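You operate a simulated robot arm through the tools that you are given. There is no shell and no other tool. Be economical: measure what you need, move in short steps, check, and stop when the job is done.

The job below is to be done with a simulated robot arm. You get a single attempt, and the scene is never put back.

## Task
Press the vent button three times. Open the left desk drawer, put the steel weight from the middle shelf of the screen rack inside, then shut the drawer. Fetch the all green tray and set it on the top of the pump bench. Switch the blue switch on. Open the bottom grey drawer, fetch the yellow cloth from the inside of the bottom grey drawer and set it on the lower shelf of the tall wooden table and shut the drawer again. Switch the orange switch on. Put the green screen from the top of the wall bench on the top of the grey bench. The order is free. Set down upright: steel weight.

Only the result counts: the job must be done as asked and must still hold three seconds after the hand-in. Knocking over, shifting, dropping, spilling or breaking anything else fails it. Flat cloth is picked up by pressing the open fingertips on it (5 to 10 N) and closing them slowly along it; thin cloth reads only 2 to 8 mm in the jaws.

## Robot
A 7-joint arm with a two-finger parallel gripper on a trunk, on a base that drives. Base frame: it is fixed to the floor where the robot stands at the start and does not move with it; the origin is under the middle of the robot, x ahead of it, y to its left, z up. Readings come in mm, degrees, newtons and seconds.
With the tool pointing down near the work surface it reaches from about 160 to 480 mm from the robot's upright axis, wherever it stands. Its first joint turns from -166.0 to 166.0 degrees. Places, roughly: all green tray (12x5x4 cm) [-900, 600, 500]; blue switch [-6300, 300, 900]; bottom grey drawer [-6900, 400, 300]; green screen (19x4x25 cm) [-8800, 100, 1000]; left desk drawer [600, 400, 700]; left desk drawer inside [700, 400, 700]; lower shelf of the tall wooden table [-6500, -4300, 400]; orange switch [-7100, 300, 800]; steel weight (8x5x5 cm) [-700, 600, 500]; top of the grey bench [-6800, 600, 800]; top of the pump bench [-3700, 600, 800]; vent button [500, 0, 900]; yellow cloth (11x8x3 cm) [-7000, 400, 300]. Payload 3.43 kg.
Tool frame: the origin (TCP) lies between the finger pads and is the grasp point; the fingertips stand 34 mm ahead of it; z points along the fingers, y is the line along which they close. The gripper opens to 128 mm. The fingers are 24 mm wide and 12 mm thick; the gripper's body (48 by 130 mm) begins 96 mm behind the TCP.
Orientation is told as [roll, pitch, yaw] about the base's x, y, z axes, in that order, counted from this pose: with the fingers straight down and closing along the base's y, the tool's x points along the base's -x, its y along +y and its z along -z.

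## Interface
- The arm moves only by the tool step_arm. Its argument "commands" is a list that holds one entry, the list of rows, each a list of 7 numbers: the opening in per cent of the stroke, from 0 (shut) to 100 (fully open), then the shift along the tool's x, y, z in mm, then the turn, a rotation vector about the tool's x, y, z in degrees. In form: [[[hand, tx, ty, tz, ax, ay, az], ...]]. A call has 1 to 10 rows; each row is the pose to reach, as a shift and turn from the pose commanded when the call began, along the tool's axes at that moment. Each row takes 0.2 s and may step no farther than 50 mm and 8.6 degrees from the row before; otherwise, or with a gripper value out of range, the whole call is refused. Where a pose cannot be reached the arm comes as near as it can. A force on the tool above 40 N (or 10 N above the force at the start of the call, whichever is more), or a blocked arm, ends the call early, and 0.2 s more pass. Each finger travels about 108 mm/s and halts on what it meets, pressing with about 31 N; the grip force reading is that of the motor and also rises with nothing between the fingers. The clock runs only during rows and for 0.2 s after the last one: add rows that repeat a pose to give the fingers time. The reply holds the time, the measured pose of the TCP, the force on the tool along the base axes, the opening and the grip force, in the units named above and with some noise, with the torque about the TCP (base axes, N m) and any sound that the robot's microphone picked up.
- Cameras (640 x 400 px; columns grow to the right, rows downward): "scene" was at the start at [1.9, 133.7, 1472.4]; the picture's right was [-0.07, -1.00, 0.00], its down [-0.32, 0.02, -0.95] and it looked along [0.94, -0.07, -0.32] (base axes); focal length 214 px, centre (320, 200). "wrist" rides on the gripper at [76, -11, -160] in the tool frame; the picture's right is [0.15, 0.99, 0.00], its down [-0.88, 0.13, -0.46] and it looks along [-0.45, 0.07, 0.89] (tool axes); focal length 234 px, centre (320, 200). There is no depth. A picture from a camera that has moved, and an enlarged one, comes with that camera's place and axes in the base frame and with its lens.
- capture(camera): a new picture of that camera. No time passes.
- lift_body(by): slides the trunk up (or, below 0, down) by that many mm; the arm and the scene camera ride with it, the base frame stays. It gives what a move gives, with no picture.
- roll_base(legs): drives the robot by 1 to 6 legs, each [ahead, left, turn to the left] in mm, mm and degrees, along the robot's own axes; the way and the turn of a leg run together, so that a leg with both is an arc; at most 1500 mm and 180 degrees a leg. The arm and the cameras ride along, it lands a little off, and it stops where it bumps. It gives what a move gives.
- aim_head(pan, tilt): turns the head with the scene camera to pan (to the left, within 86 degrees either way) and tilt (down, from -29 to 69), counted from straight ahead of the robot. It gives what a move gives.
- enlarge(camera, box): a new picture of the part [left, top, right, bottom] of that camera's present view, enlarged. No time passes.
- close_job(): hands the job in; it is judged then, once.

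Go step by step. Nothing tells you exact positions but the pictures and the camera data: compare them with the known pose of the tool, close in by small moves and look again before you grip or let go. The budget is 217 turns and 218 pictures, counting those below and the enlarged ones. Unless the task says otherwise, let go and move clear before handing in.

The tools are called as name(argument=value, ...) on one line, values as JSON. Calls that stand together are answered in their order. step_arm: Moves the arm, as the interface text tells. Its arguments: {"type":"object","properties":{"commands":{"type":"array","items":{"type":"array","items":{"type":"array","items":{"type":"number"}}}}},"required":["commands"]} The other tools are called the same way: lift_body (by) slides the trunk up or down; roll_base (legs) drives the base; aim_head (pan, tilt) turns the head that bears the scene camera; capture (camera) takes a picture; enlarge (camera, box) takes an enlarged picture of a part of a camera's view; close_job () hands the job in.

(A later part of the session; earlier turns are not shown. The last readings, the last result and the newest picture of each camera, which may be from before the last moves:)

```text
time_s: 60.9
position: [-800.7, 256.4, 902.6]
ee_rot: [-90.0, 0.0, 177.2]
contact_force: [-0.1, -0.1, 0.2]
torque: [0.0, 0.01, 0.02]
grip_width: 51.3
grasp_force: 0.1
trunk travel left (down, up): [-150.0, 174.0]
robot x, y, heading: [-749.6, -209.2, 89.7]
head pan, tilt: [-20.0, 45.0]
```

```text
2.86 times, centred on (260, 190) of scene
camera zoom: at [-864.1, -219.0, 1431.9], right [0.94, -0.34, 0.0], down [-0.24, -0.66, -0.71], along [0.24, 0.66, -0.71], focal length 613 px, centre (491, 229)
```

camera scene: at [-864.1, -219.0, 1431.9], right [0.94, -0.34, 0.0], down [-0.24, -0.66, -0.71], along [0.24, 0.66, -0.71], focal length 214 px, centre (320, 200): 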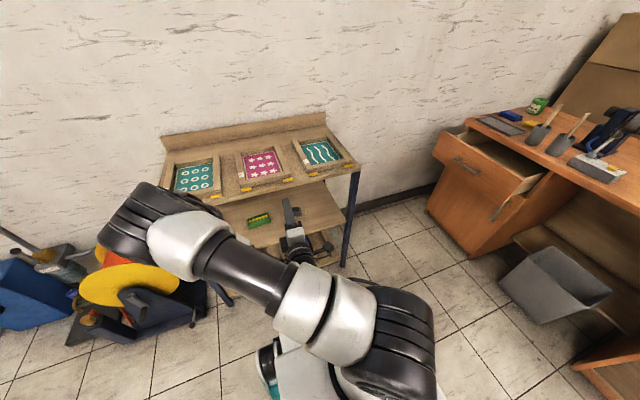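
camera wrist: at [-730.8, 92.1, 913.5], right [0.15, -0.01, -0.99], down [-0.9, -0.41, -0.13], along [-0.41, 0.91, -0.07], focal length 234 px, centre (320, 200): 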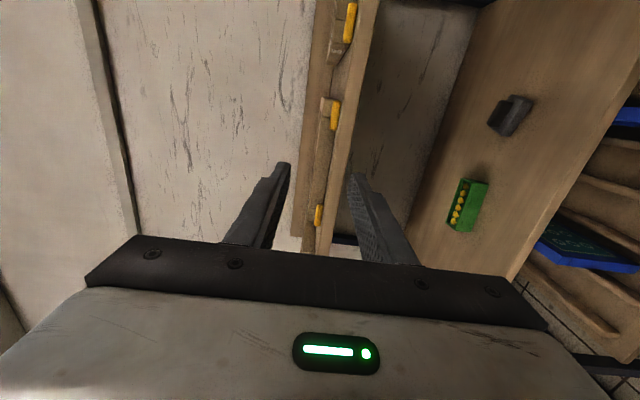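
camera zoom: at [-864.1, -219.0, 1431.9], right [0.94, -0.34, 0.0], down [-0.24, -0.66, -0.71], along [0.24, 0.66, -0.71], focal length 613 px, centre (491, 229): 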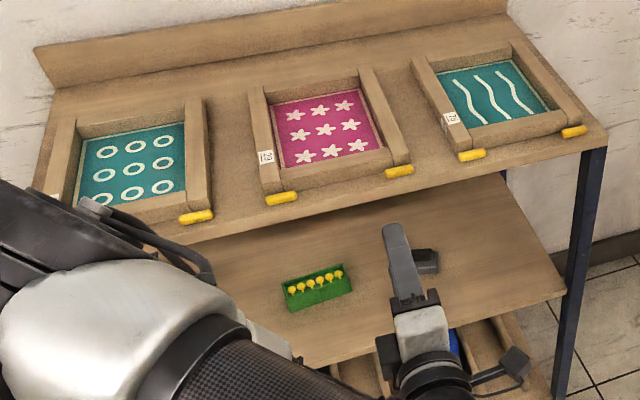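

The tray carries six yellow pins, so it must stay level. For the weight I'll reach in with the hand pitched about 50° down, closing sideways; first I roll the hand so the camera is on top.

step_arm(commands=[[[70, 0, 0, 0, 0, 0, -8.5], [100, 0, 0, 0, 0, 0, -17], [100, 0, 0, 0, 0, 0, -25.5], [100, 0, 0, 0, 0, 0, -34], [100, 0, 0, 0, 0, 0, -42.5], [100, 0, 0, 0, 0, 0, -51], [100, 0, 0, 0, 0, 0, -59.5], [100, 0, 0, 0, 0, 0, -68], [100, 0, 0, 0, 0, 0, -76.5], [100, 0, 0, 0, 0, 0, -85]]])

step_arm(commands=[[[100, 0, 0, 0, 0, -8, -2], [100, 0, 0, 0, 0, -16, -5], [100, 0, 0, 0, 0, -24, -5], [100, 0, 0, 0, 0, -32, -5], [100, 0, 0, 0, 0, -40, -5], [100, 0, 0, 0, 0, -48, -5]]])

capture(camera="wrist")

capture(camera="scene")

```text
time_s: 63.1
position: [-800.3, 256.3, 903.1]
ee_rot: [-90.4, 85.1, 176.8]
contact_force: [0.4, 0.3, 0.2]
torque: [0.0, -0.04, 0.0]
grip_width: 127.9
grasp_force: 0.0
trunk travel left (down, up): [-150.0, 174.0]
robot x, y, heading: [-752.5, -208.1, 90.1]
head pan, tilt: [-20.0, 45.0]
```

```text
time_s: 64.5
position: [-800.3, 257.3, 903.7]
ee_rot: [-0.8, 42.0, -91.2]
contact_force: [-0.2, -0.2, 0.4]
torque: [0.02, 0.02, 0.02]
grip_width: 127.8
grasp_force: 0.0
out of reach, approached as far as the arm can: row 1, 2, 3, 4, 5
trunk travel left (down, up): [-150.0, 174.0]
robot x, y, heading: [-748.3, -209.0, 89.8]
head pan, tilt: [-20.0, 45.0]
```

```text
181 pictures are left
camera wrist: at [-809.0, 205.5, 1072.4], right [0.99, 0.1, 0.09], down [0.12, -0.96, -0.25], along [0.06, 0.26, -0.96], focal length 234 px, centre (320, 200)
```

wrist: 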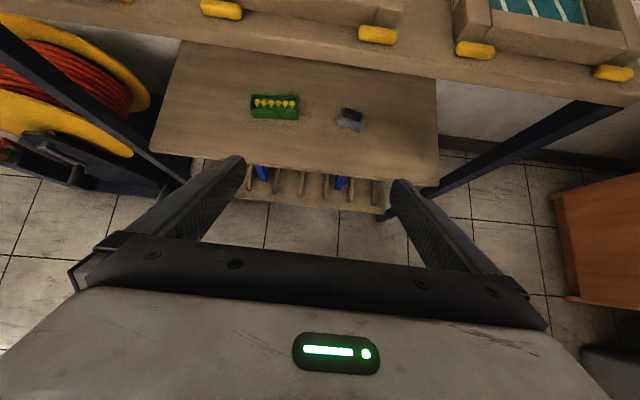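

```text
180 pictures are left
camera scene: at [-864.0, -218.9, 1431.8], right [0.94, -0.34, 0.0], down [-0.24, -0.66, -0.71], along [0.24, 0.66, -0.71], focal length 214 px, centre (320, 200)
```

scene: 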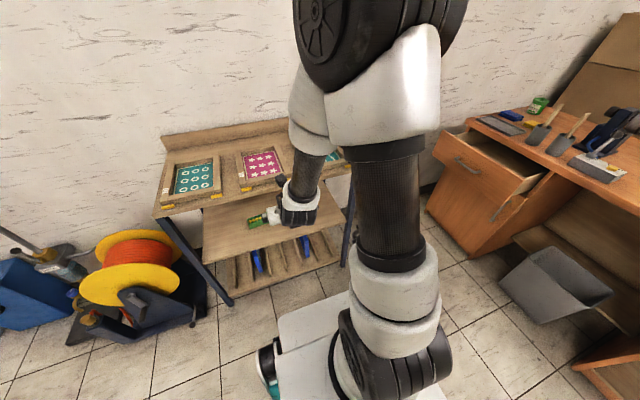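

The arm now has a tidy elbow-up pose with the camera on top. I'll lower trunk and hand below the top shelf before closing in on the weight.

lift_body(by=-150)

step_arm(commands=[[[100, -27, 0, 30, 0, 0, 0], [100, -54, 0, 60, 0, 0, 0], [100, -81, 0, 90, 0, 0, 0], [100, -107, 0, 119, 0, 0, 0], [100, -134, 0, 148, 0, 0, 0]]])

roll_base(legs=[[0, -88, 0], [130, 0, 0]])

capture(camera="wrist")

capture(camera="scene")

```text
time_s: 66.2
position: [-799.9, 257.1, 752.9]
ee_rot: [-0.9, 42.0, -91.2]
contact_force: [0.5, -0.2, 0.6]
torque: [0.0, -0.02, 0.01]
grip_width: 128.1
grasp_force: 0.2
trunk travel left (down, up): [0.0, 324.0]
robot x, y, heading: [-749.5, -207.2, 89.6]
head pan, tilt: [-20.0, 45.0]
```

```text
time_s: 67.4
position: [-801.4, 258.3, 553.2]
ee_rot: [-0.9, 42.2, -91.4]
contact_force: [-1.6, 0.4, 0.5]
torque: [-0.08, -0.07, -0.08]
grip_width: 128.0
grasp_force: 0.1
trunk travel left (down, up): [0.0, 324.0]
robot x, y, heading: [-751.1, -207.0, 89.8]
head pan, tilt: [-20.0, 45.0]
```

```text
time_s: 69.8
position: [-712.1, 386.0, 554.0]
ee_rot: [-0.9, 42.2, -91.3]
contact_force: [-0.4, 0.1, 0.0]
torque: [-0.02, 0.05, 0.01]
grip_width: 127.9
grasp_force: 0.1
trunk travel left (down, up): [0.0, 324.0]
robot x, y, heading: [-661.6, -76.6, 90.0]
head pan, tilt: [-20.0, 45.0]
```

```text
179 pictures are left
camera wrist: at [-721.1, 334.0, 723.1], right [0.99, 0.1, 0.09], down [0.12, -0.96, -0.25], along [0.06, 0.26, -0.96], focal length 234 px, centre (320, 200)
```

wrist: 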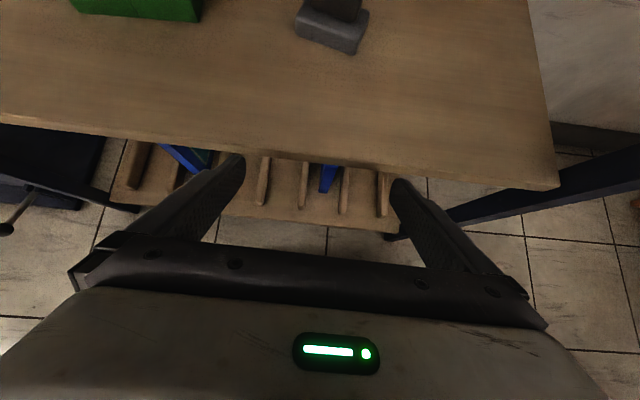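

```text
178 pictures are left
camera scene: at [-774.0, -90.7, 1281.8], right [0.94, -0.34, 0.0], down [-0.24, -0.66, -0.71], along [0.24, 0.66, -0.71], focal length 214 px, centre (320, 200)
```

scene: 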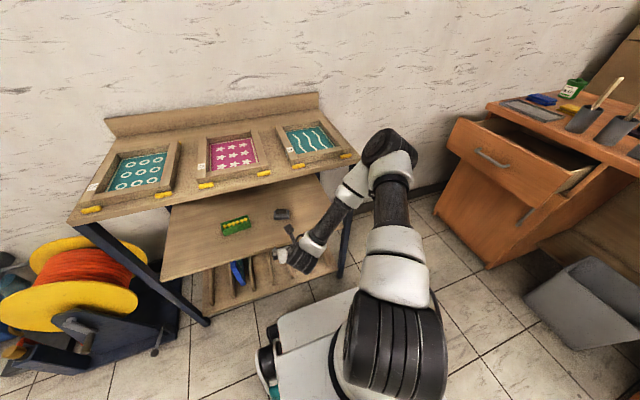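

The slab spans about x -759…-678 with its front bottom edge near y 611 on a shelf at z≈480, rotated about -14°. I'll roll in, align the hand's yaw and hover in front of it.

roll_base(legs=[[80, 0, 0]])

step_arm(commands=[[[100, 24, -2, 19, -4.8, 0, 5.4], [100, 48, -4, 38, -9.7, 0, 10.8], [100, 71, -5, 56, -9.7, 0, 10.8], [100, 71, -5, 56, -9.7, 0, 10.8]]])

capture(camera="wrist")

capture(camera="scene")

```text
time_s: 70.9
position: [-711.6, 467.3, 553.5]
ee_rot: [-0.7, 42.2, -91.3]
contact_force: [-0.6, 0.8, 0.7]
torque: [-0.27, 0.02, -0.01]
grip_width: 128.0
grasp_force: 0.0
trunk travel left (down, up): [0.0, 324.0]
robot x, y, heading: [-661.8, 2.8, 90.0]
head pan, tilt: [-20.0, 45.0]
```

```text
time_s: 71.9
position: [-713.3, 546.4, 557.7]
ee_rot: [-0.6, 41.1, -105.7]
contact_force: [-0.1, 0.0, 0.0]
torque: [0.0, 0.02, 0.01]
grip_width: 128.0
grasp_force: 0.1
trunk travel left (down, up): [0.0, 324.0]
robot x, y, heading: [-662.0, 1.5, 90.0]
head pan, tilt: [-20.0, 45.0]
```

```text
177 pictures are left
camera wrist: at [-733.3, 501.3, 727.7], right [0.98, -0.15, 0.09], down [-0.13, -0.96, -0.24], along [0.12, 0.22, -0.97], focal length 234 px, centre (320, 200)
```

wrist: 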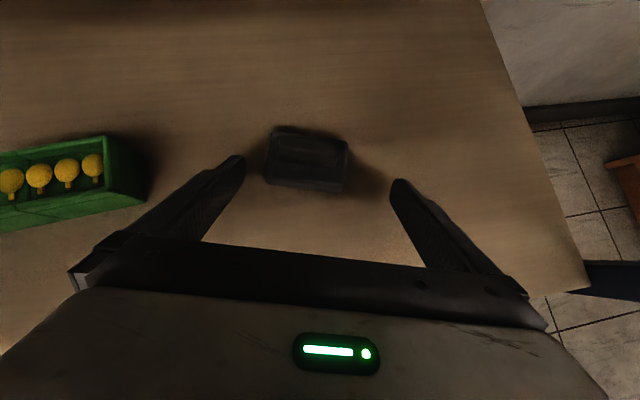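

```text
176 pictures are left
camera scene: at [-771.4, -16.3, 1281.0], right [0.94, -0.34, 0.0], down [-0.24, -0.66, -0.71], along [0.24, 0.67, -0.7], focal length 214 px, centre (320, 200)
```

scene: 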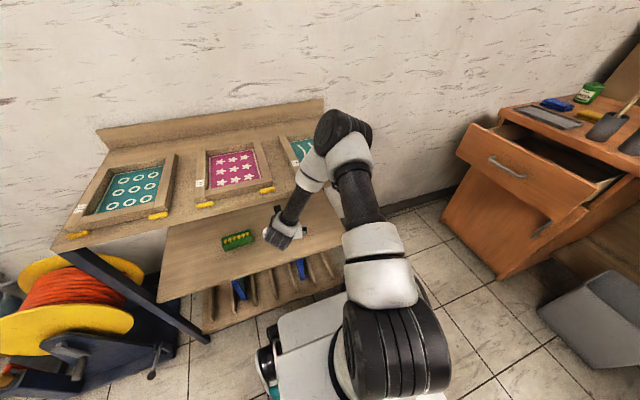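

The weight sits between and ahead of the fingers. To keep the forearm clear of the top shelf edge, I'll back the base a little and let the arm stretch; first a closer look at the weight.

enlarge(camera="wrist", box=[220, 100, 420, 225])

roll_base(legs=[[-70, 0, 0]])

step_arm(commands=[[[100, 17, 0, 17, 0, 0, 0], [100, 34, 0, 34, 0, 0, 0], [100, 52, 0, 50, 0, 0, 0], [100, 52, 0, 50, 0, 0, 0]]])

capture(camera="scene")

```text
3.20 times, centred on (320, 162) of wrist
camera zoom: at [-733.3, 501.3, 727.7], right [0.98, -0.15, 0.09], down [-0.13, -0.96, -0.24], along [0.12, 0.22, -0.97], focal length 749 px, centre (320, 320)
```

zoom: 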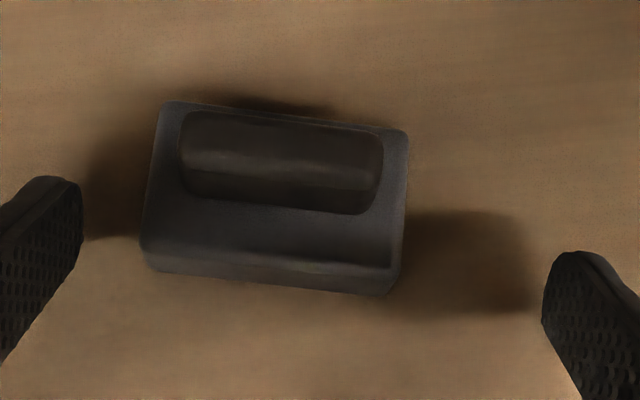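

```text
time_s: 72.9
position: [-715.6, 488.5, 562.3]
ee_rot: [-0.9, 42.1, -105.7]
contact_force: [-0.3, -0.6, -0.1]
torque: [0.01, -0.01, -0.02]
grip_width: 128.3
grasp_force: 0.0
trunk travel left (down, up): [0.0, 324.0]
robot x, y, heading: [-659.2, -66.4, 89.9]
head pan, tilt: [-20.0, 45.0]
```

```text
time_s: 73.9
position: [-696.7, 559.2, 559.1]
ee_rot: [-0.9, 42.1, -106.0]
contact_force: [-0.3, 0.4, -0.3]
torque: [-0.01, 0.02, -0.01]
grip_width: 127.9
grasp_force: 0.1
trunk travel left (down, up): [0.0, 324.0]
robot x, y, heading: [-660.4, -64.6, 90.0]
head pan, tilt: [-20.0, 45.0]
```

```text
174 pictures are left
camera scene: at [-774.1, -79.7, 1281.8], right [0.94, -0.34, 0.0], down [-0.24, -0.66, -0.71], along [0.24, 0.66, -0.71], focal length 214 px, centre (320, 200)
```

scene: 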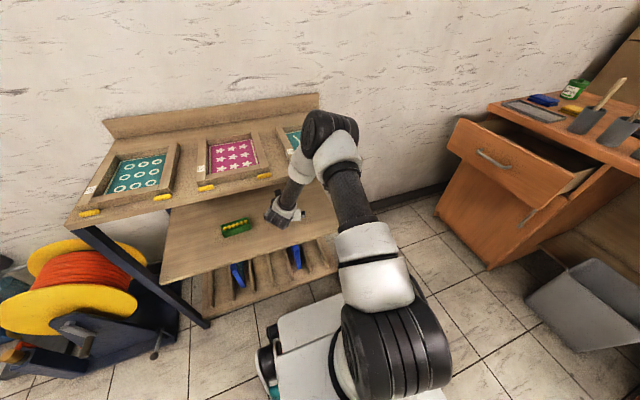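

enlarge(camera="wrist", box=[160, 100, 480, 300])

```text
2.00 times, centred on (320, 200) of wrist
camera zoom: at [-716.7, 511.4, 728.9], right [0.98, -0.16, 0.09], down [-0.13, -0.96, -0.25], along [0.12, 0.24, -0.96], focal length 468 px, centre (320, 200)
```

zoom: 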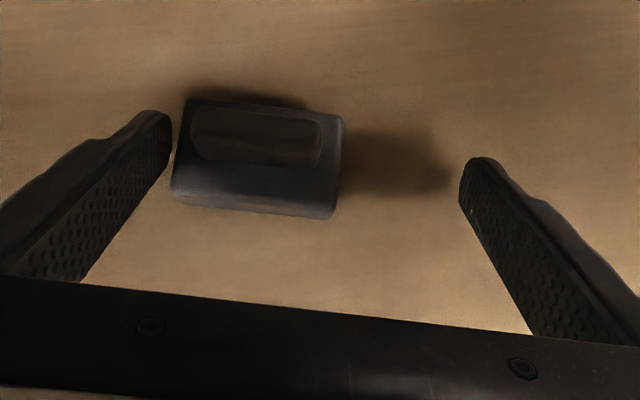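

The slab's centre is about (-715, 595) with the hand already aligned at -16°. I'll centre sideways, move in and lower gently.

step_arm(commands=[[[100, 0, -14, 0, 0, 0, 0], [100, 8, -27, 7, 0, 0, 0], [100, 16, -27, 15, 0, 0, 0], [100, 10, -27, 22, 0, 0, 0], [100, 4, -27, 29, 0, 0, 0], [100, 1, -27, 32, 0, 0, 0], [100, 1, -27, 32, 0, 0, 0]]])

capture(camera="wrist")

capture(camera="scene")

```text
time_s: 75.1
position: [-719.0, 585.1, 553.7]
ee_rot: [-0.9, 42.7, -105.8]
contact_force: [-2.1, -24.4, 34.3]
torque: [-0.98, -2.22, -1.55]
grip_width: 128.1
grasp_force: 0.1
trunk travel left (down, up): [0.0, 324.0]
robot x, y, heading: [-659.4, -65.3, 90.0]
head pan, tilt: [-20.0, 45.0]
stopped in row 5: the force on the tool passed its limit at 92 N (the readings are from after the stop); the commanded pose is now the measured one
```

```text
172 pictures are left
camera wrist: at [-740.0, 535.9, 722.6], right [0.98, -0.16, 0.09], down [-0.13, -0.96, -0.27], along [0.13, 0.25, -0.96], focal length 234 px, centre (320, 200)
```

wrist: 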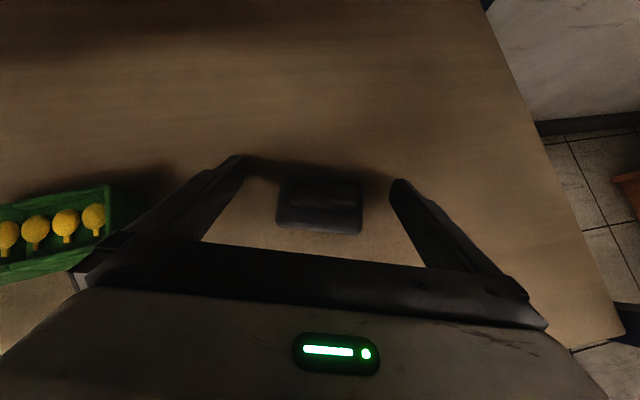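

```text
171 pictures are left
camera scene: at [-773.9, -85.6, 1282.3], right [0.94, -0.34, 0.0], down [-0.24, -0.66, -0.71], along [0.24, 0.67, -0.7], focal length 214 px, centre (320, 200)
```

scene: 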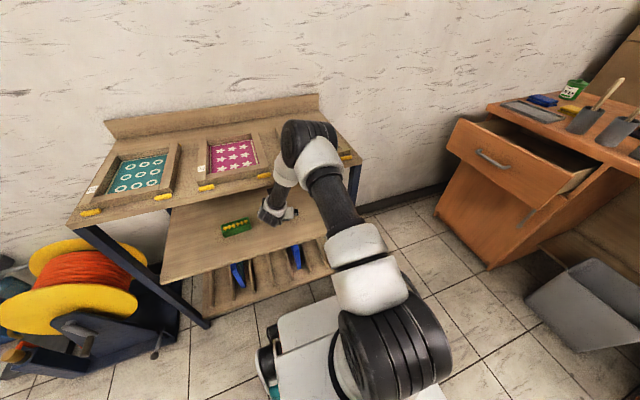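

The fingertips met the shelf (so its top is z≈520) and the weight is nicely between them. I'll lift slightly off the shelf and close.

step_arm(commands=[[[100, 0, 2, -7, 0, 0, 0], [80, 0, 2, -7, 0, 0, 0], [65, 0, 2, -7, 0, 0, 0], [50, 0, 2, -7, 0, 0, 0], [40, 0, 2, -7, 0, 0, 0], [40, 0, 2, -7, 0, 0, 0]]])

capture(camera="wrist")

```text
time_s: 76.5
position: [-718.8, 582.1, 554.0]
ee_rot: [-1.1, 42.4, -105.9]
contact_force: [-2.5, 2.2, 3.8]
torque: [-0.1, 0.04, -0.05]
grip_width: 69.9
grasp_force: 31.3
trunk travel left (down, up): [0.0, 324.0]
robot x, y, heading: [-659.7, -69.2, 90.0]
head pan, tilt: [-20.0, 45.0]
```

```text
170 pictures are left
camera wrist: at [-740.3, 533.5, 722.9], right [0.98, -0.16, 0.09], down [-0.13, -0.96, -0.26], along [0.12, 0.24, -0.96], focal length 234 px, centre (320, 200)
```

wrist: 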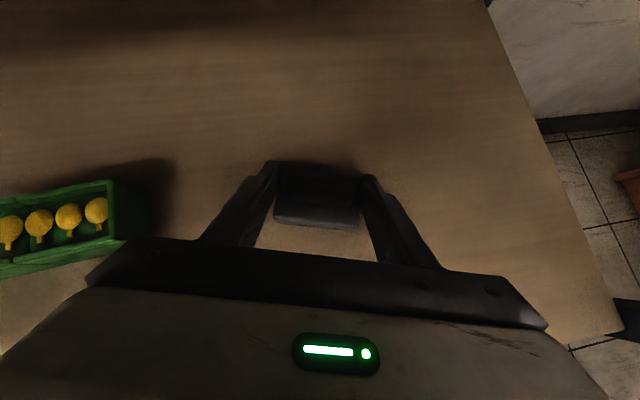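

Gripped at 70 mm. I'll tighten and lift straight up a little to test the hold.

step_arm(commands=[[[0, 0, 0, 0, 0, 0, 0], [0, 3, 0, -4, 0, 0, 0], [0, 8, 0, -9, 0, 0, 0], [0, 17, 0, -18, 0, 0, 0], [0, 27, 0, -30, 0, 0, 0]]])

capture(camera="wrist")

```text
time_s: 77.7
position: [-715.6, 570.8, 582.5]
ee_rot: [-0.2, 41.2, -105.3]
contact_force: [0.2, -0.3, -4.7]
torque: [0.01, 0.0, 0.02]
grip_width: 69.7
grasp_force: 31.1
trunk travel left (down, up): [0.0, 324.0]
robot x, y, heading: [-661.7, -67.7, 89.7]
head pan, tilt: [-20.0, 45.0]
```

```text
169 pictures are left
camera wrist: at [-737.9, 526.5, 752.5], right [0.98, -0.15, 0.09], down [-0.13, -0.96, -0.24], along [0.13, 0.22, -0.97], focal length 234 px, centre (320, 200)
```

wrist: 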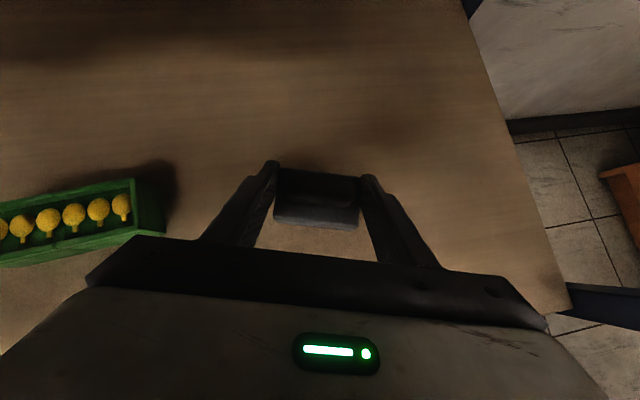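

The weight is held level (about 0.5 kg). I'll back straight out of the rack, raise the trunk, and turn toward the desk.

roll_base(legs=[[-350, 0, 0]])

lift_body(by=310)

step_arm(commands=[[[0, -15, 0, -13, 0, 0, 0], [0, -30, 0, -27, 0, 0, 0], [0, -45, 0, -40, 0, 0, 0], [0, -60, 0, -54, 0, 0, 0]]])

roll_base(legs=[[0, 0, -74]])

capture(camera="wrist")

```text
time_s: 80.0
position: [-717.4, 231.1, 594.2]
ee_rot: [-0.8, 42.4, -105.7]
contact_force: [-0.4, -0.7, -4.3]
torque: [-0.02, 0.0, -0.03]
grip_width: 69.5
grasp_force: 31.1
trunk travel left (down, up): [0.0, 324.0]
robot x, y, heading: [-662.8, -421.6, 90.0]
head pan, tilt: [-20.0, 45.0]
```

```text
time_s: 83.0
position: [-717.8, 231.0, 902.4]
ee_rot: [-0.8, 42.3, -105.8]
contact_force: [-0.2, -0.2, -4.0]
torque: [-0.01, -0.01, -0.01]
grip_width: 69.7
grasp_force: 31.2
trunk travel left (down, up): [-310.0, 14.0]
robot x, y, heading: [-661.7, -418.0, 89.9]
head pan, tilt: [-20.0, 45.0]
```

```text
time_s: 84.0
position: [-740.1, 152.2, 901.8]
ee_rot: [-0.8, 42.5, -105.8]
contact_force: [0.7, -0.8, -4.2]
torque: [0.0, -0.03, -0.01]
grip_width: 69.6
grasp_force: 31.0
trunk travel left (down, up): [-310.0, 14.0]
robot x, y, heading: [-656.7, -419.6, 90.1]
head pan, tilt: [-20.0, 45.0]
```

```text
time_s: 87.7
position: [-138.5, -177.2, 902.7]
ee_rot: [-0.8, 42.3, -178.7]
contact_force: [0.4, -0.9, -3.9]
torque: [0.0, 0.04, -0.03]
grip_width: 69.8
grasp_force: 30.7
trunk travel left (down, up): [-310.0, 14.0]
robot x, y, heading: [-661.7, -417.7, 17.1]
head pan, tilt: [-20.0, 45.0]
```

```text
168 pictures are left
camera wrist: at [-188.2, -169.3, 1071.7], right [0.14, -0.99, 0.09], down [-0.95, -0.16, -0.26], along [0.27, -0.05, -0.96], focal length 234 px, centre (320, 200)
```

wrist: 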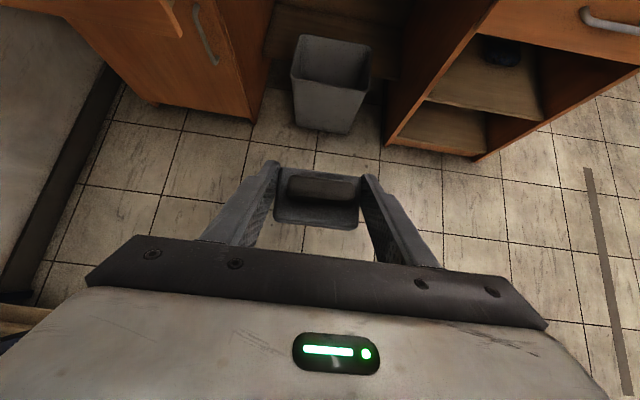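

The weight rides level. Now I'll drive diagonally until the hand is just before the open drawer.

roll_base(legs=[[523, 448, 0]])

capture(camera="wrist")

aim_head(pan=10, tilt=45)

capture(camera="scene")

```text
time_s: 92.6
position: [226.6, 403.8, 900.6]
ee_rot: [-0.7, 42.1, -178.6]
contact_force: [0.4, 0.0, -4.9]
torque: [0.0, -0.02, -0.02]
grip_width: 69.8
grasp_force: 31.3
trunk travel left (down, up): [-310.0, 14.0]
robot x, y, heading: [-295.9, 163.2, 16.9]
head pan, tilt: [-20.0, 45.0]
stopped in leg 1: the robot was blocked; the commanded pose is now the measured one
```

```text
167 pictures are left
camera wrist: at [176.9, 410.8, 1070.5], right [0.14, -0.99, 0.09], down [-0.95, -0.16, -0.25], along [0.26, -0.05, -0.96], focal length 234 px, centre (320, 200)
```

wrist: 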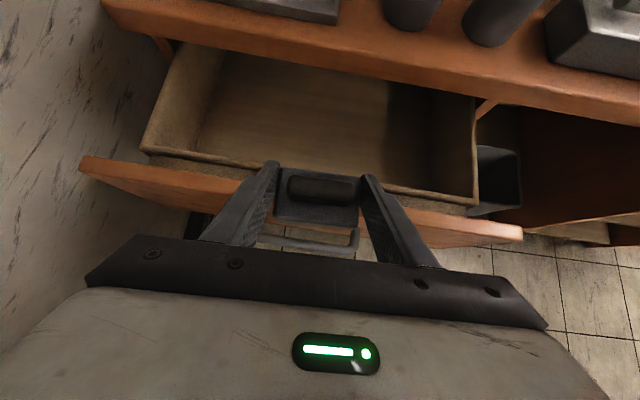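

```text
time_s: 93.5
position: [226.7, 404.4, 902.3]
ee_rot: [-0.8, 42.3, -178.7]
contact_force: [0.5, 0.2, -4.2]
torque: [-0.04, 0.0, 0.02]
grip_width: 69.8
grasp_force: 31.0
trunk travel left (down, up): [-310.0, 14.0]
robot x, y, heading: [-295.9, 161.5, 17.4]
head pan, tilt: [10.0, 45.0]
```

```text
166 pictures are left
camera scene: at [-350.8, 306.3, 1591.8], right [0.45, -0.89, 0.0], down [-0.63, -0.32, -0.71], along [0.63, 0.32, -0.71], focal length 214 px, centre (320, 200)
```

scene: 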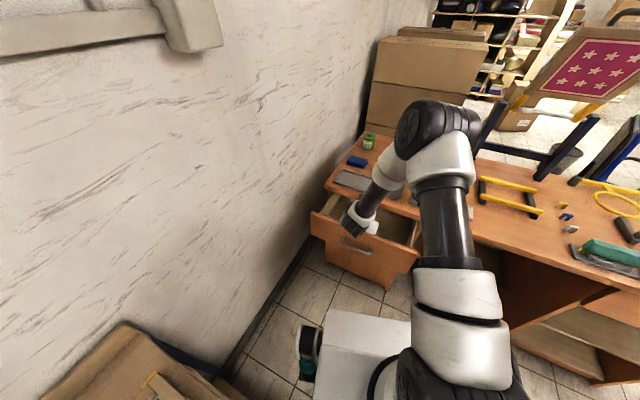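

The drive was blocked just at the goal. I'll look left to see what the base touched and whether anything moved.

aim_head(pan=75, tilt=60)

capture(camera="scene")

```text
time_s: 94.9
position: [227.0, 403.7, 901.5]
ee_rot: [-0.8, 42.2, -178.7]
contact_force: [0.4, 0.9, -5.1]
torque: [0.04, -0.01, 0.05]
grip_width: 69.4
grasp_force: 30.9
trunk travel left (down, up): [-310.0, 14.0]
robot x, y, heading: [-298.2, 162.4, 17.1]
head pan, tilt: [75.0, 60.0]
```

```text
165 pictures are left
camera scene: at [-425.6, 335.9, 1572.4], right [1.0, 0.04, 0.0], down [0.03, -0.87, -0.5], along [-0.02, 0.5, -0.87], focal length 214 px, centre (320, 200)
```

scene: 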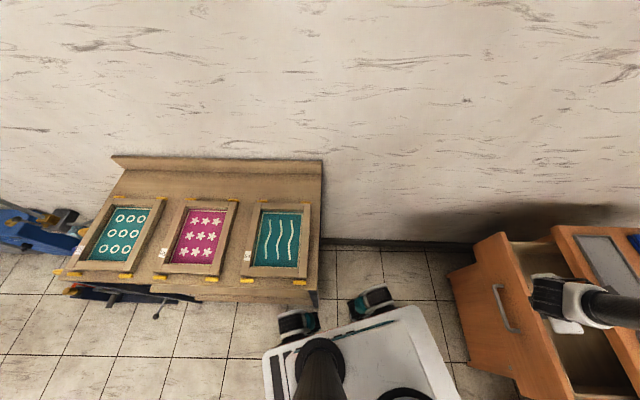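

The rear wheel is touching the rack leg; the frames are undisturbed. I'll move slightly away and reach the rest with the arm.

roll_base(legs=[[20, -45, 0]])

step_arm(commands=[[[0, 18, -8, 16, 0, 0, 0], [0, 36, -16, 32, 0, 0, 0], [0, 54, -25, 48, 0, 0, 0], [0, 70, -33, 63, 0, 0, 0], [0, 70, -33, 63, 0, 0, 0]]])

capture(camera="wrist")

aim_head(pan=30, tilt=50)

capture(camera="scene")

```text
time_s: 96.0
position: [259.8, 368.3, 902.0]
ee_rot: [-0.9, 42.3, -178.7]
contact_force: [-0.7, 0.1, -4.8]
torque: [0.01, 0.03, 0.01]
grip_width: 69.8
grasp_force: 31.2
trunk travel left (down, up): [-310.0, 14.0]
robot x, y, heading: [-262.3, 126.9, 16.9]
head pan, tilt: [75.0, 60.0]
```

```text
time_s: 97.2
position: [353.7, 404.9, 901.9]
ee_rot: [-0.8, 42.3, -178.6]
contact_force: [0.7, -0.7, -4.2]
torque: [0.02, 0.01, 0.0]
grip_width: 69.8
grasp_force: 31.0
trunk travel left (down, up): [-310.0, 14.0]
robot x, y, heading: [-263.2, 126.7, 17.2]
head pan, tilt: [75.0, 60.0]
```

```text
164 pictures are left
camera wrist: at [303.5, 412.2, 1071.6], right [0.14, -0.99, 0.09], down [-0.95, -0.16, -0.26], along [0.27, -0.05, -0.96], focal length 234 px, centre (320, 200)
```

wrist: 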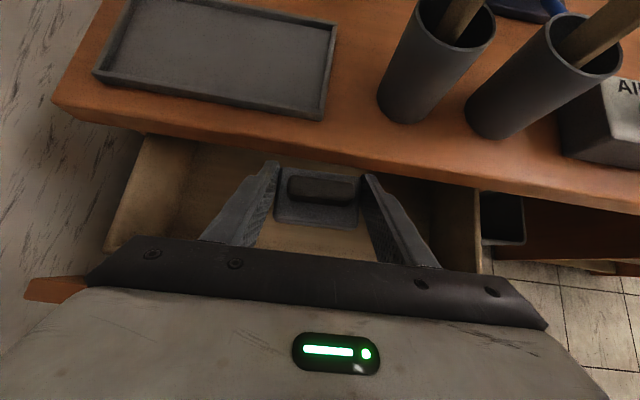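

```text
time_s: 98.3
position: [352.8, 405.2, 902.6]
ee_rot: [-0.8, 42.3, -178.7]
contact_force: [-1.4, -0.6, -4.8]
torque: [-0.01, -0.01, 0.0]
grip_width: 69.9
grasp_force: 30.7
trunk travel left (down, up): [-310.0, 14.0]
robot x, y, heading: [-264.9, 123.9, 17.1]
head pan, tilt: [30.0, 50.0]
```

```text
163 pictures are left
camera scene: at [-338.7, 289.4, 1584.9], right [0.73, -0.68, 0.0], down [-0.52, -0.56, -0.64], along [0.44, 0.47, -0.77], focal length 214 px, centre (320, 200)
```

scene: 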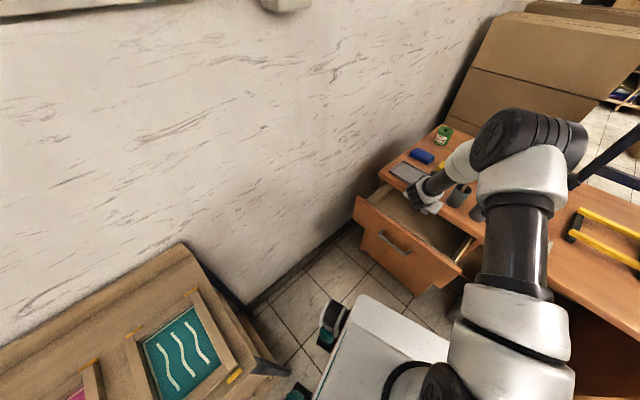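

The drawer is too little open for the pitched hand to reach its floor (front panel top ≈ z 830). I'll lower partway inside and push the front panel out from within with the hand's back.

step_arm(commands=[[[0, -18, 0, 18, 0, 0, 0], [0, -37, 0, 35, 0, 0, 0], [0, -55, 0, 53, 0, 0, 0], [0, -74, 0, 70, 0, 0, 0], [0, -92, 0, 88, 0, 0, 0]]])

capture(camera="wrist")

enlarge(camera="scene", box=[340, 120, 500, 300])

```text
time_s: 99.5
position: [344.9, 405.9, 777.9]
ee_rot: [-0.9, 42.3, -178.8]
contact_force: [-1.2, 0.3, -4.6]
torque: [-0.03, -0.02, -0.02]
grip_width: 69.7
grasp_force: 30.5
trunk travel left (down, up): [-310.0, 14.0]
robot x, y, heading: [-263.9, 122.1, 17.0]
head pan, tilt: [30.0, 50.0]
```

```text
162 pictures are left
camera wrist: at [294.4, 413.3, 946.3], right [0.14, -0.99, 0.09], down [-0.95, -0.16, -0.26], along [0.27, -0.05, -0.96], focal length 234 px, centre (320, 200)
```

wrist: 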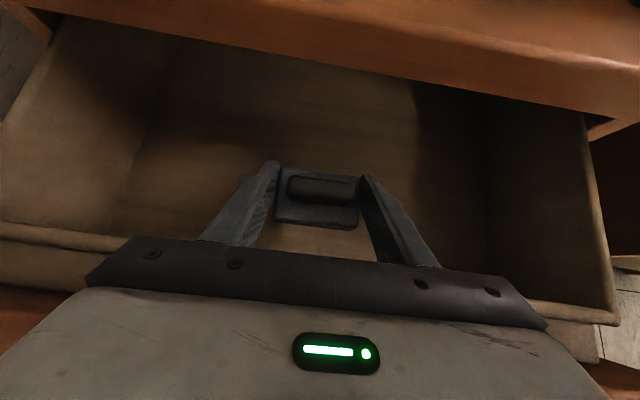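

```text
2.22 times, centred on (420, 210) of scene
camera zoom: at [-338.7, 289.3, 1585.0], right [0.73, -0.68, 0.0], down [-0.52, -0.56, -0.64], along [0.44, 0.47, -0.77], focal length 477 px, centre (98, 178)
```

zoom: 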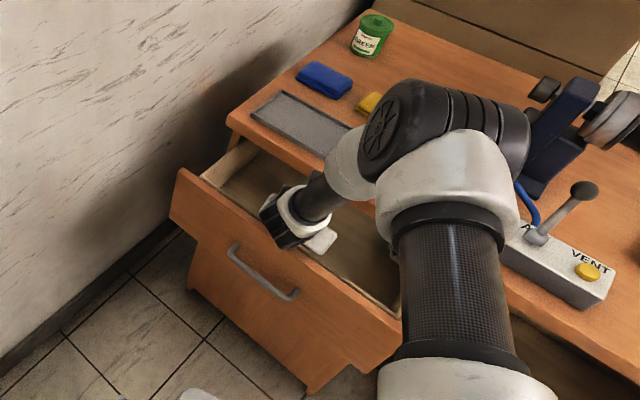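

The hand is just inside with the box's front wall right behind it. I'll push it outward (toward -x) slowly.

step_arm(commands=[[[0, -7, 0, -7, 0, 0, 0], [0, -15, 0, -13, 0, 0, 0], [0, -22, 0, -20, 0, 0, 0], [0, -30, 0, -27, 0, 0, 0], [0, -37, 0, -33, 0, 0, 0], [0, -45, 0, -40, 0, 0, 0], [0, -52, 0, -47, 0, 0, 0], [0, -59, 0, -53, 0, 0, 0], [0, -67, 0, -60, 0, 0, 0]]])

enlarge(camera="scene", box=[340, 120, 500, 300])

capture(camera="wrist")

```text
time_s: 101.5
position: [253.2, 402.0, 774.5]
ee_rot: [-0.8, 42.3, -178.5]
contact_force: [0.7, -0.3, -4.7]
torque: [-0.02, 0.03, 0.03]
grip_width: 69.6
grasp_force: 31.1
trunk travel left (down, up): [-310.0, 14.0]
robot x, y, heading: [-260.4, 125.0, 17.0]
head pan, tilt: [30.0, 50.0]
```

```text
2.22 times, centred on (420, 210) of scene
camera zoom: at [-338.7, 289.4, 1584.9], right [0.73, -0.68, 0.0], down [-0.52, -0.56, -0.64], along [0.44, 0.47, -0.77], focal length 477 px, centre (98, 178)
```

zoom: 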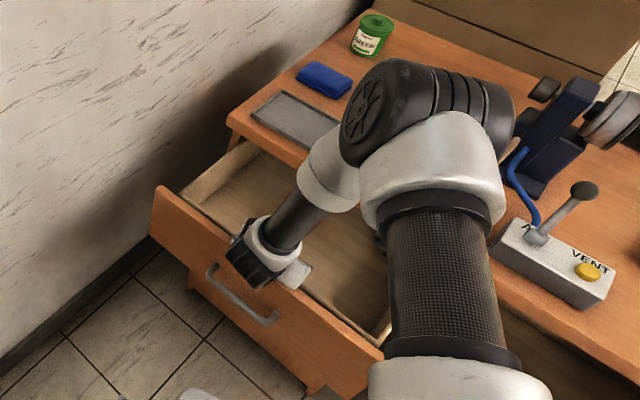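

```text
159 pictures are left
camera wrist: at [203.4, 408.8, 943.7], right [0.14, -0.99, 0.09], down [-0.95, -0.16, -0.26], along [0.27, -0.05, -0.96], focal length 234 px, centre (320, 200)
```

wrist: 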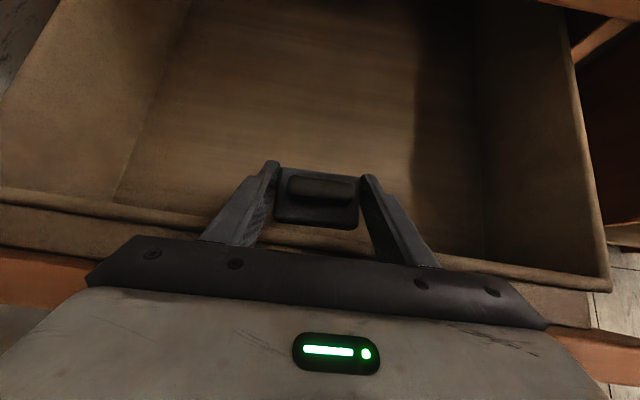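

The drawer slid out ~70 mm more, and its floor seems near z 740, so the weight is already close to it. I'll move inward slightly raised, then lower until it touches.

step_arm(commands=[[[0, 14, 0, -3, 0, 0, 0], [0, 36, 0, 14, 0, 0, 0], [0, 50, 0, 27, 0, 0, 0], [0, 63, 0, 39, 0, 0, 0], [0, 61, 0, 42, 0, 0, 0], [0, 59, 0, 44, 0, 0, 0], [0, 57, 0, 46, 0, 0, 0], [0, 55, 0, 48, 0, 0, 0]]])

capture(camera="wrist")

```text
time_s: 103.3
position: [326.2, 404.8, 776.9]
ee_rot: [-0.8, 42.2, -178.6]
contact_force: [0.1, 1.3, -4.7]
torque: [0.0, -0.01, -0.01]
grip_width: 70.0
grasp_force: 31.0
trunk travel left (down, up): [-310.0, 14.0]
robot x, y, heading: [-262.9, 127.6, 17.2]
head pan, tilt: [30.0, 50.0]
```

```text
158 pictures are left
camera wrist: at [276.1, 411.9, 945.7], right [0.14, -0.99, 0.09], down [-0.95, -0.16, -0.26], along [0.27, -0.05, -0.96], focal length 234 px, centre (320, 200)
```

wrist: 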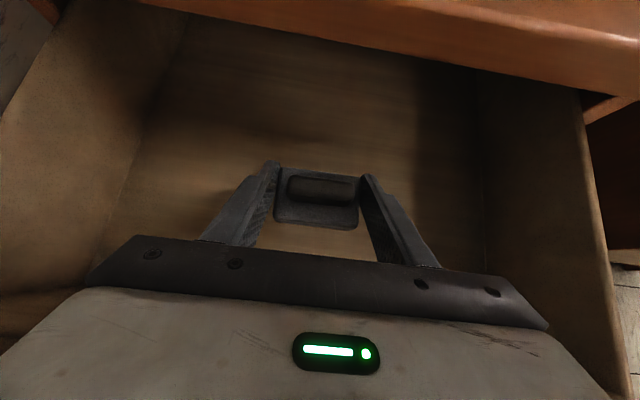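

step_arm(commands=[[[0, -3, 0, 3, 0, 0, 0], [0, -5, 0, 6, 0, 0, 0], [0, -8, 0, 9, 0, 0, 0], [0, -10, 0, 11, 0, 0, 0], [0, -12, 0, 13, 0, 0, 0], [0, -13, 0, 15, 0, 0, 0], [0, -15, 0, 17, 0, 0, 0], [0, -17, 0, 19, 0, 0, 0], [0, -19, 0, 21, 0, 0, 0], [0, -20, 0, 23, 0, 0, 0]]])

capture(camera="wrist")

```text
time_s: 105.5
position: [326.7, 405.5, 746.8]
ee_rot: [-0.9, 42.3, -178.8]
contact_force: [0.1, 0.2, -4.5]
torque: [-0.02, 0.04, 0.01]
grip_width: 69.6
grasp_force: 30.7
trunk travel left (down, up): [-310.0, 14.0]
robot x, y, heading: [-263.5, 126.1, 17.2]
head pan, tilt: [30.0, 50.0]
```

```text
157 pictures are left
camera wrist: at [277.1, 412.7, 915.4], right [0.14, -0.99, 0.09], down [-0.95, -0.16, -0.26], along [0.27, -0.05, -0.96], focal length 234 px, centre (320, 200)
```

wrist: 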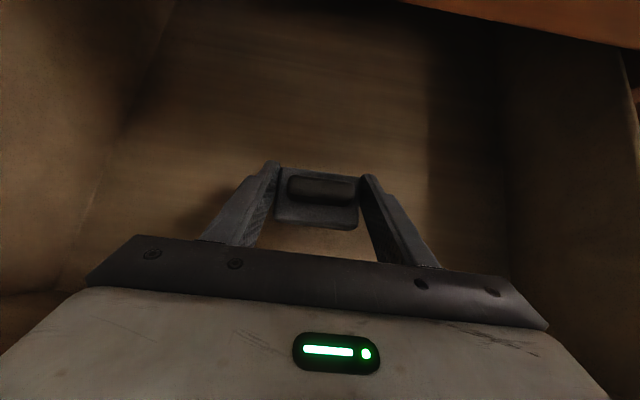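

step_arm(commands=[[[0, 10, 0, 9, 0, 0, 0], [0, 19, 0, 17, 0, 0, 0], [0, 16, 0, 20, 0, 0, 0], [0, 14, 0, 22, 0, 0, 0], [0, 12, 0, 24, 0, 0, 0], [0, 11, 0, 26, 0, 0, 0], [0, 9, 0, 28, 0, 0, 0], [0, 7, 0, 30, 0, 0, 0], [0, 5, 0, 32, 0, 0, 0], [0, 4, 0, 34, 0, 0, 0]]])

capture(camera="wrist")

```text
time_s: 107.7
position: [352.6, 404.6, 723.9]
ee_rot: [-0.7, 42.3, -178.6]
contact_force: [0.1, -0.9, -4.2]
torque: [0.01, 0.03, -0.01]
grip_width: 69.7
grasp_force: 31.1
trunk travel left (down, up): [-310.0, 14.0]
robot x, y, heading: [-257.9, 124.3, 16.9]
head pan, tilt: [30.0, 50.0]
```

```text
156 pictures are left
camera wrist: at [303.2, 412.6, 893.3], right [0.14, -0.99, 0.09], down [-0.95, -0.16, -0.26], along [0.27, -0.05, -0.96], focal length 234 px, centre (320, 200)
```

wrist: 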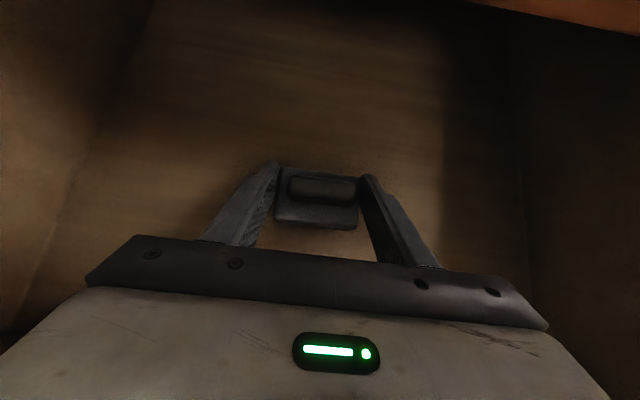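

step_arm(commands=[[[0, -2, 0, 2, 0, 0, 0], [0, -4, 0, 4, 0, 0, 0], [0, -5, 0, 6, 0, 0, 0], [0, -7, 0, 8, 0, 0, 0], [0, -9, 0, 10, 0, 0, 0], [0, -11, 0, 12, 0, 0, 0], [0, -12, 0, 13, 0, 0, 0], [0, -13, 0, 15, 0, 0, 0]]])

capture(camera="wrist")

```text
time_s: 109.5
position: [357.0, 406.3, 710.5]
ee_rot: [-0.9, 43.1, -178.8]
contact_force: [0.8, -3.2, 37.0]
torque: [-1.41, 0.06, -0.25]
grip_width: 70.0
grasp_force: 30.9
trunk travel left (down, up): [-310.0, 14.0]
robot x, y, heading: [-263.3, 121.8, 17.3]
head pan, tilt: [30.0, 50.0]
```

```text
155 pictures are left
camera wrist: at [304.3, 413.1, 878.9], right [0.14, -0.99, 0.09], down [-0.95, -0.16, -0.27], along [0.28, -0.05, -0.96], focal length 234 px, centre (320, 200)
```

wrist: 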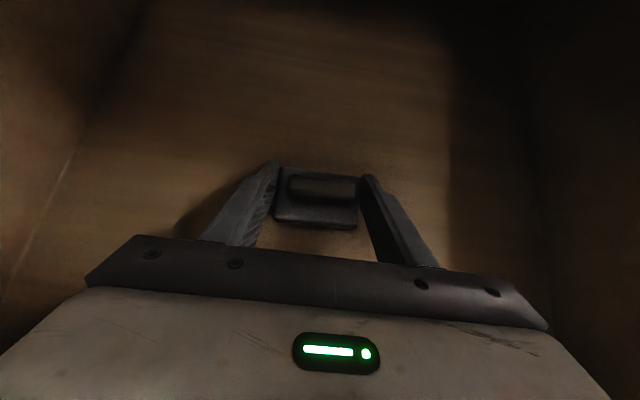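

The weight rests on the drawer floor (contact at z≈710). I'll ease the pressure and open the fingers, then lift out.

step_arm(commands=[[[0, 2, 0, -2, 0, 0, 0], [0, 3, 0, -4, 0, 0, 0], [58, 3, 0, -4, 0, 0, 0], [65, 3, 0, -4, 0, 0, 0], [80, 3, 0, -4, 0, 0, 0], [90, 3, 0, -4, 0, 0, 0], [90, 3, 0, -4, 0, 0, 0]]])

capture(camera="wrist")

```text
time_s: 111.1
position: [352.3, 406.5, 710.1]
ee_rot: [-0.8, 42.5, -178.5]
contact_force: [-1.3, 9.2, 21.0]
torque: [-0.91, -0.29, 0.1]
grip_width: 110.2
grasp_force: 0.0
trunk travel left (down, up): [-310.0, 14.0]
robot x, y, heading: [-263.4, 125.2, 17.1]
head pan, tilt: [30.0, 50.0]
```

```text
154 pictures are left
camera wrist: at [301.9, 413.4, 879.8], right [0.14, -0.99, 0.09], down [-0.95, -0.16, -0.26], along [0.27, -0.05, -0.96], focal length 234 px, centre (320, 200)
```

wrist: 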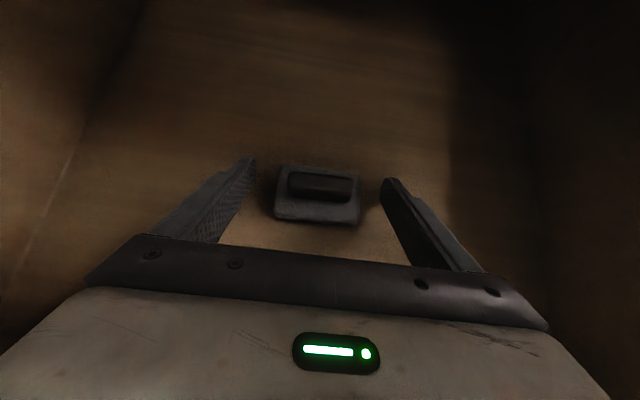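

The weight stands upright on the drawer floor. I'll lift straight up out of the drawer and retract.

step_arm(commands=[[[90, 10, 0, -11, 0, 0, 0], [90, 30, 0, -34, 0, 0, 0], [90, 60, 0, -67, 0, 0, 0], [90, 90, 0, -100, 0, 0, 0], [90, 127, 0, -141, 0, 0, 0]]])

capture(camera="wrist")

step_arm(commands=[[[60, -30, 0, -27, 0, 0, 0], [20, -60, 0, -54, 0, 0, 0], [0, -90, 0, -80, 0, 0, 0], [0, -119, 0, -107, 0, 0, 0]]])

roll_base(legs=[[-90, 0, 0]])

capture(camera="wrist")

```text
refused: row 5 steps farther than a row can; nothing moved
```

```text
153 pictures are left
camera wrist: at [301.9, 413.4, 879.8], right [0.14, -0.99, 0.09], down [-0.95, -0.16, -0.26], along [0.27, -0.05, -0.96], focal length 234 px, centre (320, 200)
```

wrist: 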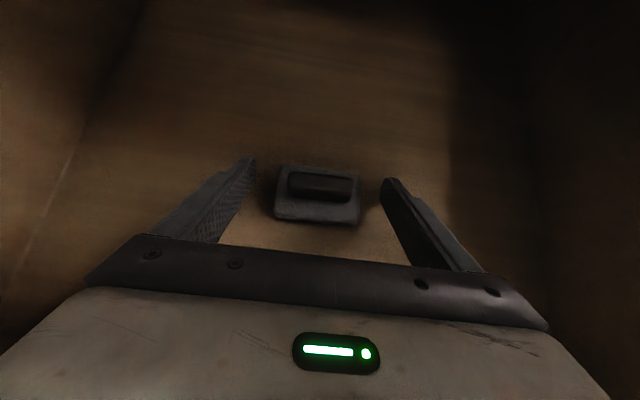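

```text
time_s: 111.6
position: [305.4, 397.6, 709.9]
ee_rot: [-0.5, 42.7, -179.0]
contact_force: [0.8, 0.4, 10.3]
torque: [-0.51, 0.25, 0.02]
grip_width: 69.5
grasp_force: 31.5
trunk travel left (down, up): [-310.0, 14.0]
robot x, y, heading: [-259.0, 124.4, 17.0]
head pan, tilt: [30.0, 50.0]
stopped in row 2: the force on the tool passed its limit at 60 N (the readings are from after the stop); the commanded pose is now the measured one
```

```text
time_s: 112.7
position: [245.0, 379.9, 711.0]
ee_rot: [-0.7, 42.9, -179.4]
contact_force: [2.4, 1.5, -0.7]
torque: [-0.04, 0.25, -0.18]
grip_width: 69.6
grasp_force: 31.1
trunk travel left (down, up): [-310.0, 14.0]
robot x, y, heading: [-324.9, 104.5, 17.1]
head pan, tilt: [30.0, 50.0]
stopped in leg 1: the force on the tool passed its limit at 110 N (the readings are from after the stop); the commanded pose is now the measured one
```

```text
152 pictures are left
camera wrist: at [192.6, 387.1, 879.3], right [0.13, -0.99, 0.09], down [-0.95, -0.14, -0.27], along [0.28, -0.05, -0.96], focal length 234 px, centre (320, 200)
```

wrist: 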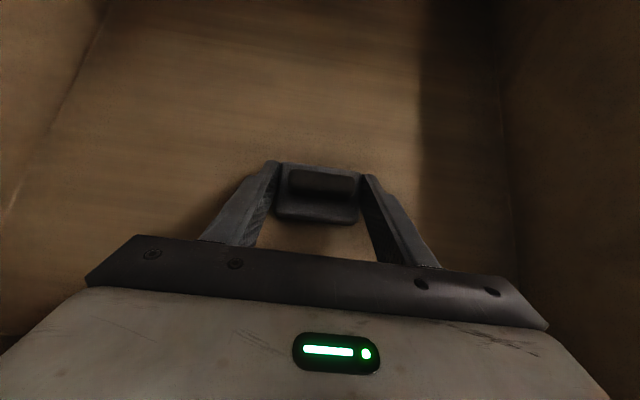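

The lift was refused for a too-large step and the following moves dragged the still-upright weight within the drawer. I'll reopen the fingers carefully and check before lifting.

step_arm(commands=[[[50, 0, 0, 0, 0, 0, 0], [58, 0, 0, 0, 0, 0, 0], [65, 0, 0, 0, 0, 0, 0], [80, 0, 0, 0, 0, 0, 0], [90, 0, 0, 0, 0, 0, 0], [90, 0, 0, 0, 0, 0, 0]]])

capture(camera="wrist")

capture(camera="scene")

```text
time_s: 114.1
position: [243.1, 379.3, 711.3]
ee_rot: [-0.9, 42.9, -179.5]
contact_force: [0.9, -0.6, 0.9]
torque: [-0.02, 0.14, -0.03]
grip_width: 114.9
grasp_force: 0.1
trunk travel left (down, up): [-310.0, 14.0]
robot x, y, heading: [-322.1, 101.7, 17.1]
head pan, tilt: [30.0, 50.0]
```

```text
151 pictures are left
camera wrist: at [192.5, 387.2, 880.0], right [0.13, -0.99, 0.09], down [-0.95, -0.15, -0.27], along [0.28, -0.05, -0.96], focal length 234 px, centre (320, 200)
```

wrist: 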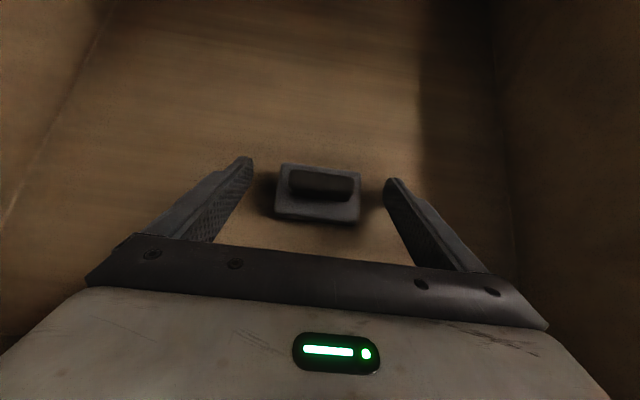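

```text
150 pictures are left
camera scene: at [-401.2, 269.6, 1584.9], right [0.73, -0.68, 0.0], down [-0.52, -0.56, -0.64], along [0.44, 0.47, -0.77], focal length 214 px, centre (320, 200)
```

scene: 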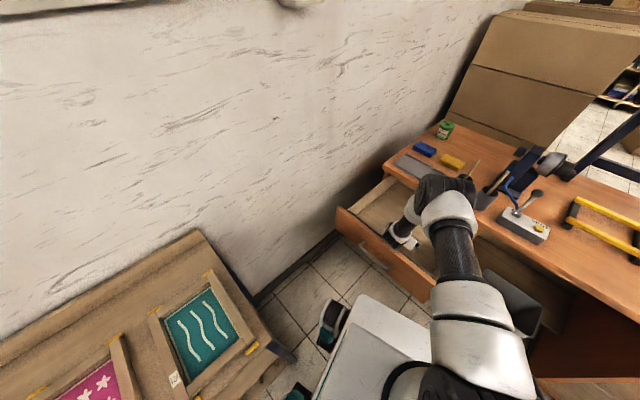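

The weight stands upright and free. Now the straight lift, in allowed steps.

step_arm(commands=[[[90, 14, 0, -3, 0, 0, 0], [90, 25, 0, -16, 0, 0, 0], [90, 46, 0, -39, 0, 0, 0], [90, 67, 0, -62, 0, 0, 0], [90, 88, 0, -86, 0, 0, 0], [90, 110, 0, -110, 0, 0, 0], [90, 132, 0, -134, 0, 0, 0]]])

capture(camera="wrist")

```text
time_s: 115.7
position: [249.1, 378.6, 899.2]
ee_rot: [-0.9, 43.0, -179.6]
contact_force: [-1.4, 0.2, 0.1]
torque: [0.05, 0.01, 0.02]
grip_width: 115.3
grasp_force: 0.1
trunk travel left (down, up): [-310.0, 14.0]
robot x, y, heading: [-326.7, 108.9, 17.1]
head pan, tilt: [30.0, 50.0]
```

```text
149 pictures are left
camera wrist: at [197.2, 386.5, 1067.6], right [0.13, -0.99, 0.09], down [-0.95, -0.14, -0.27], along [0.28, -0.05, -0.96], focal length 234 px, centre (320, 200)
```

wrist: 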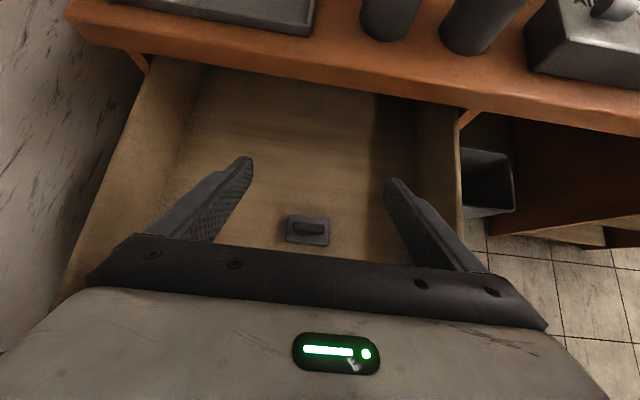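

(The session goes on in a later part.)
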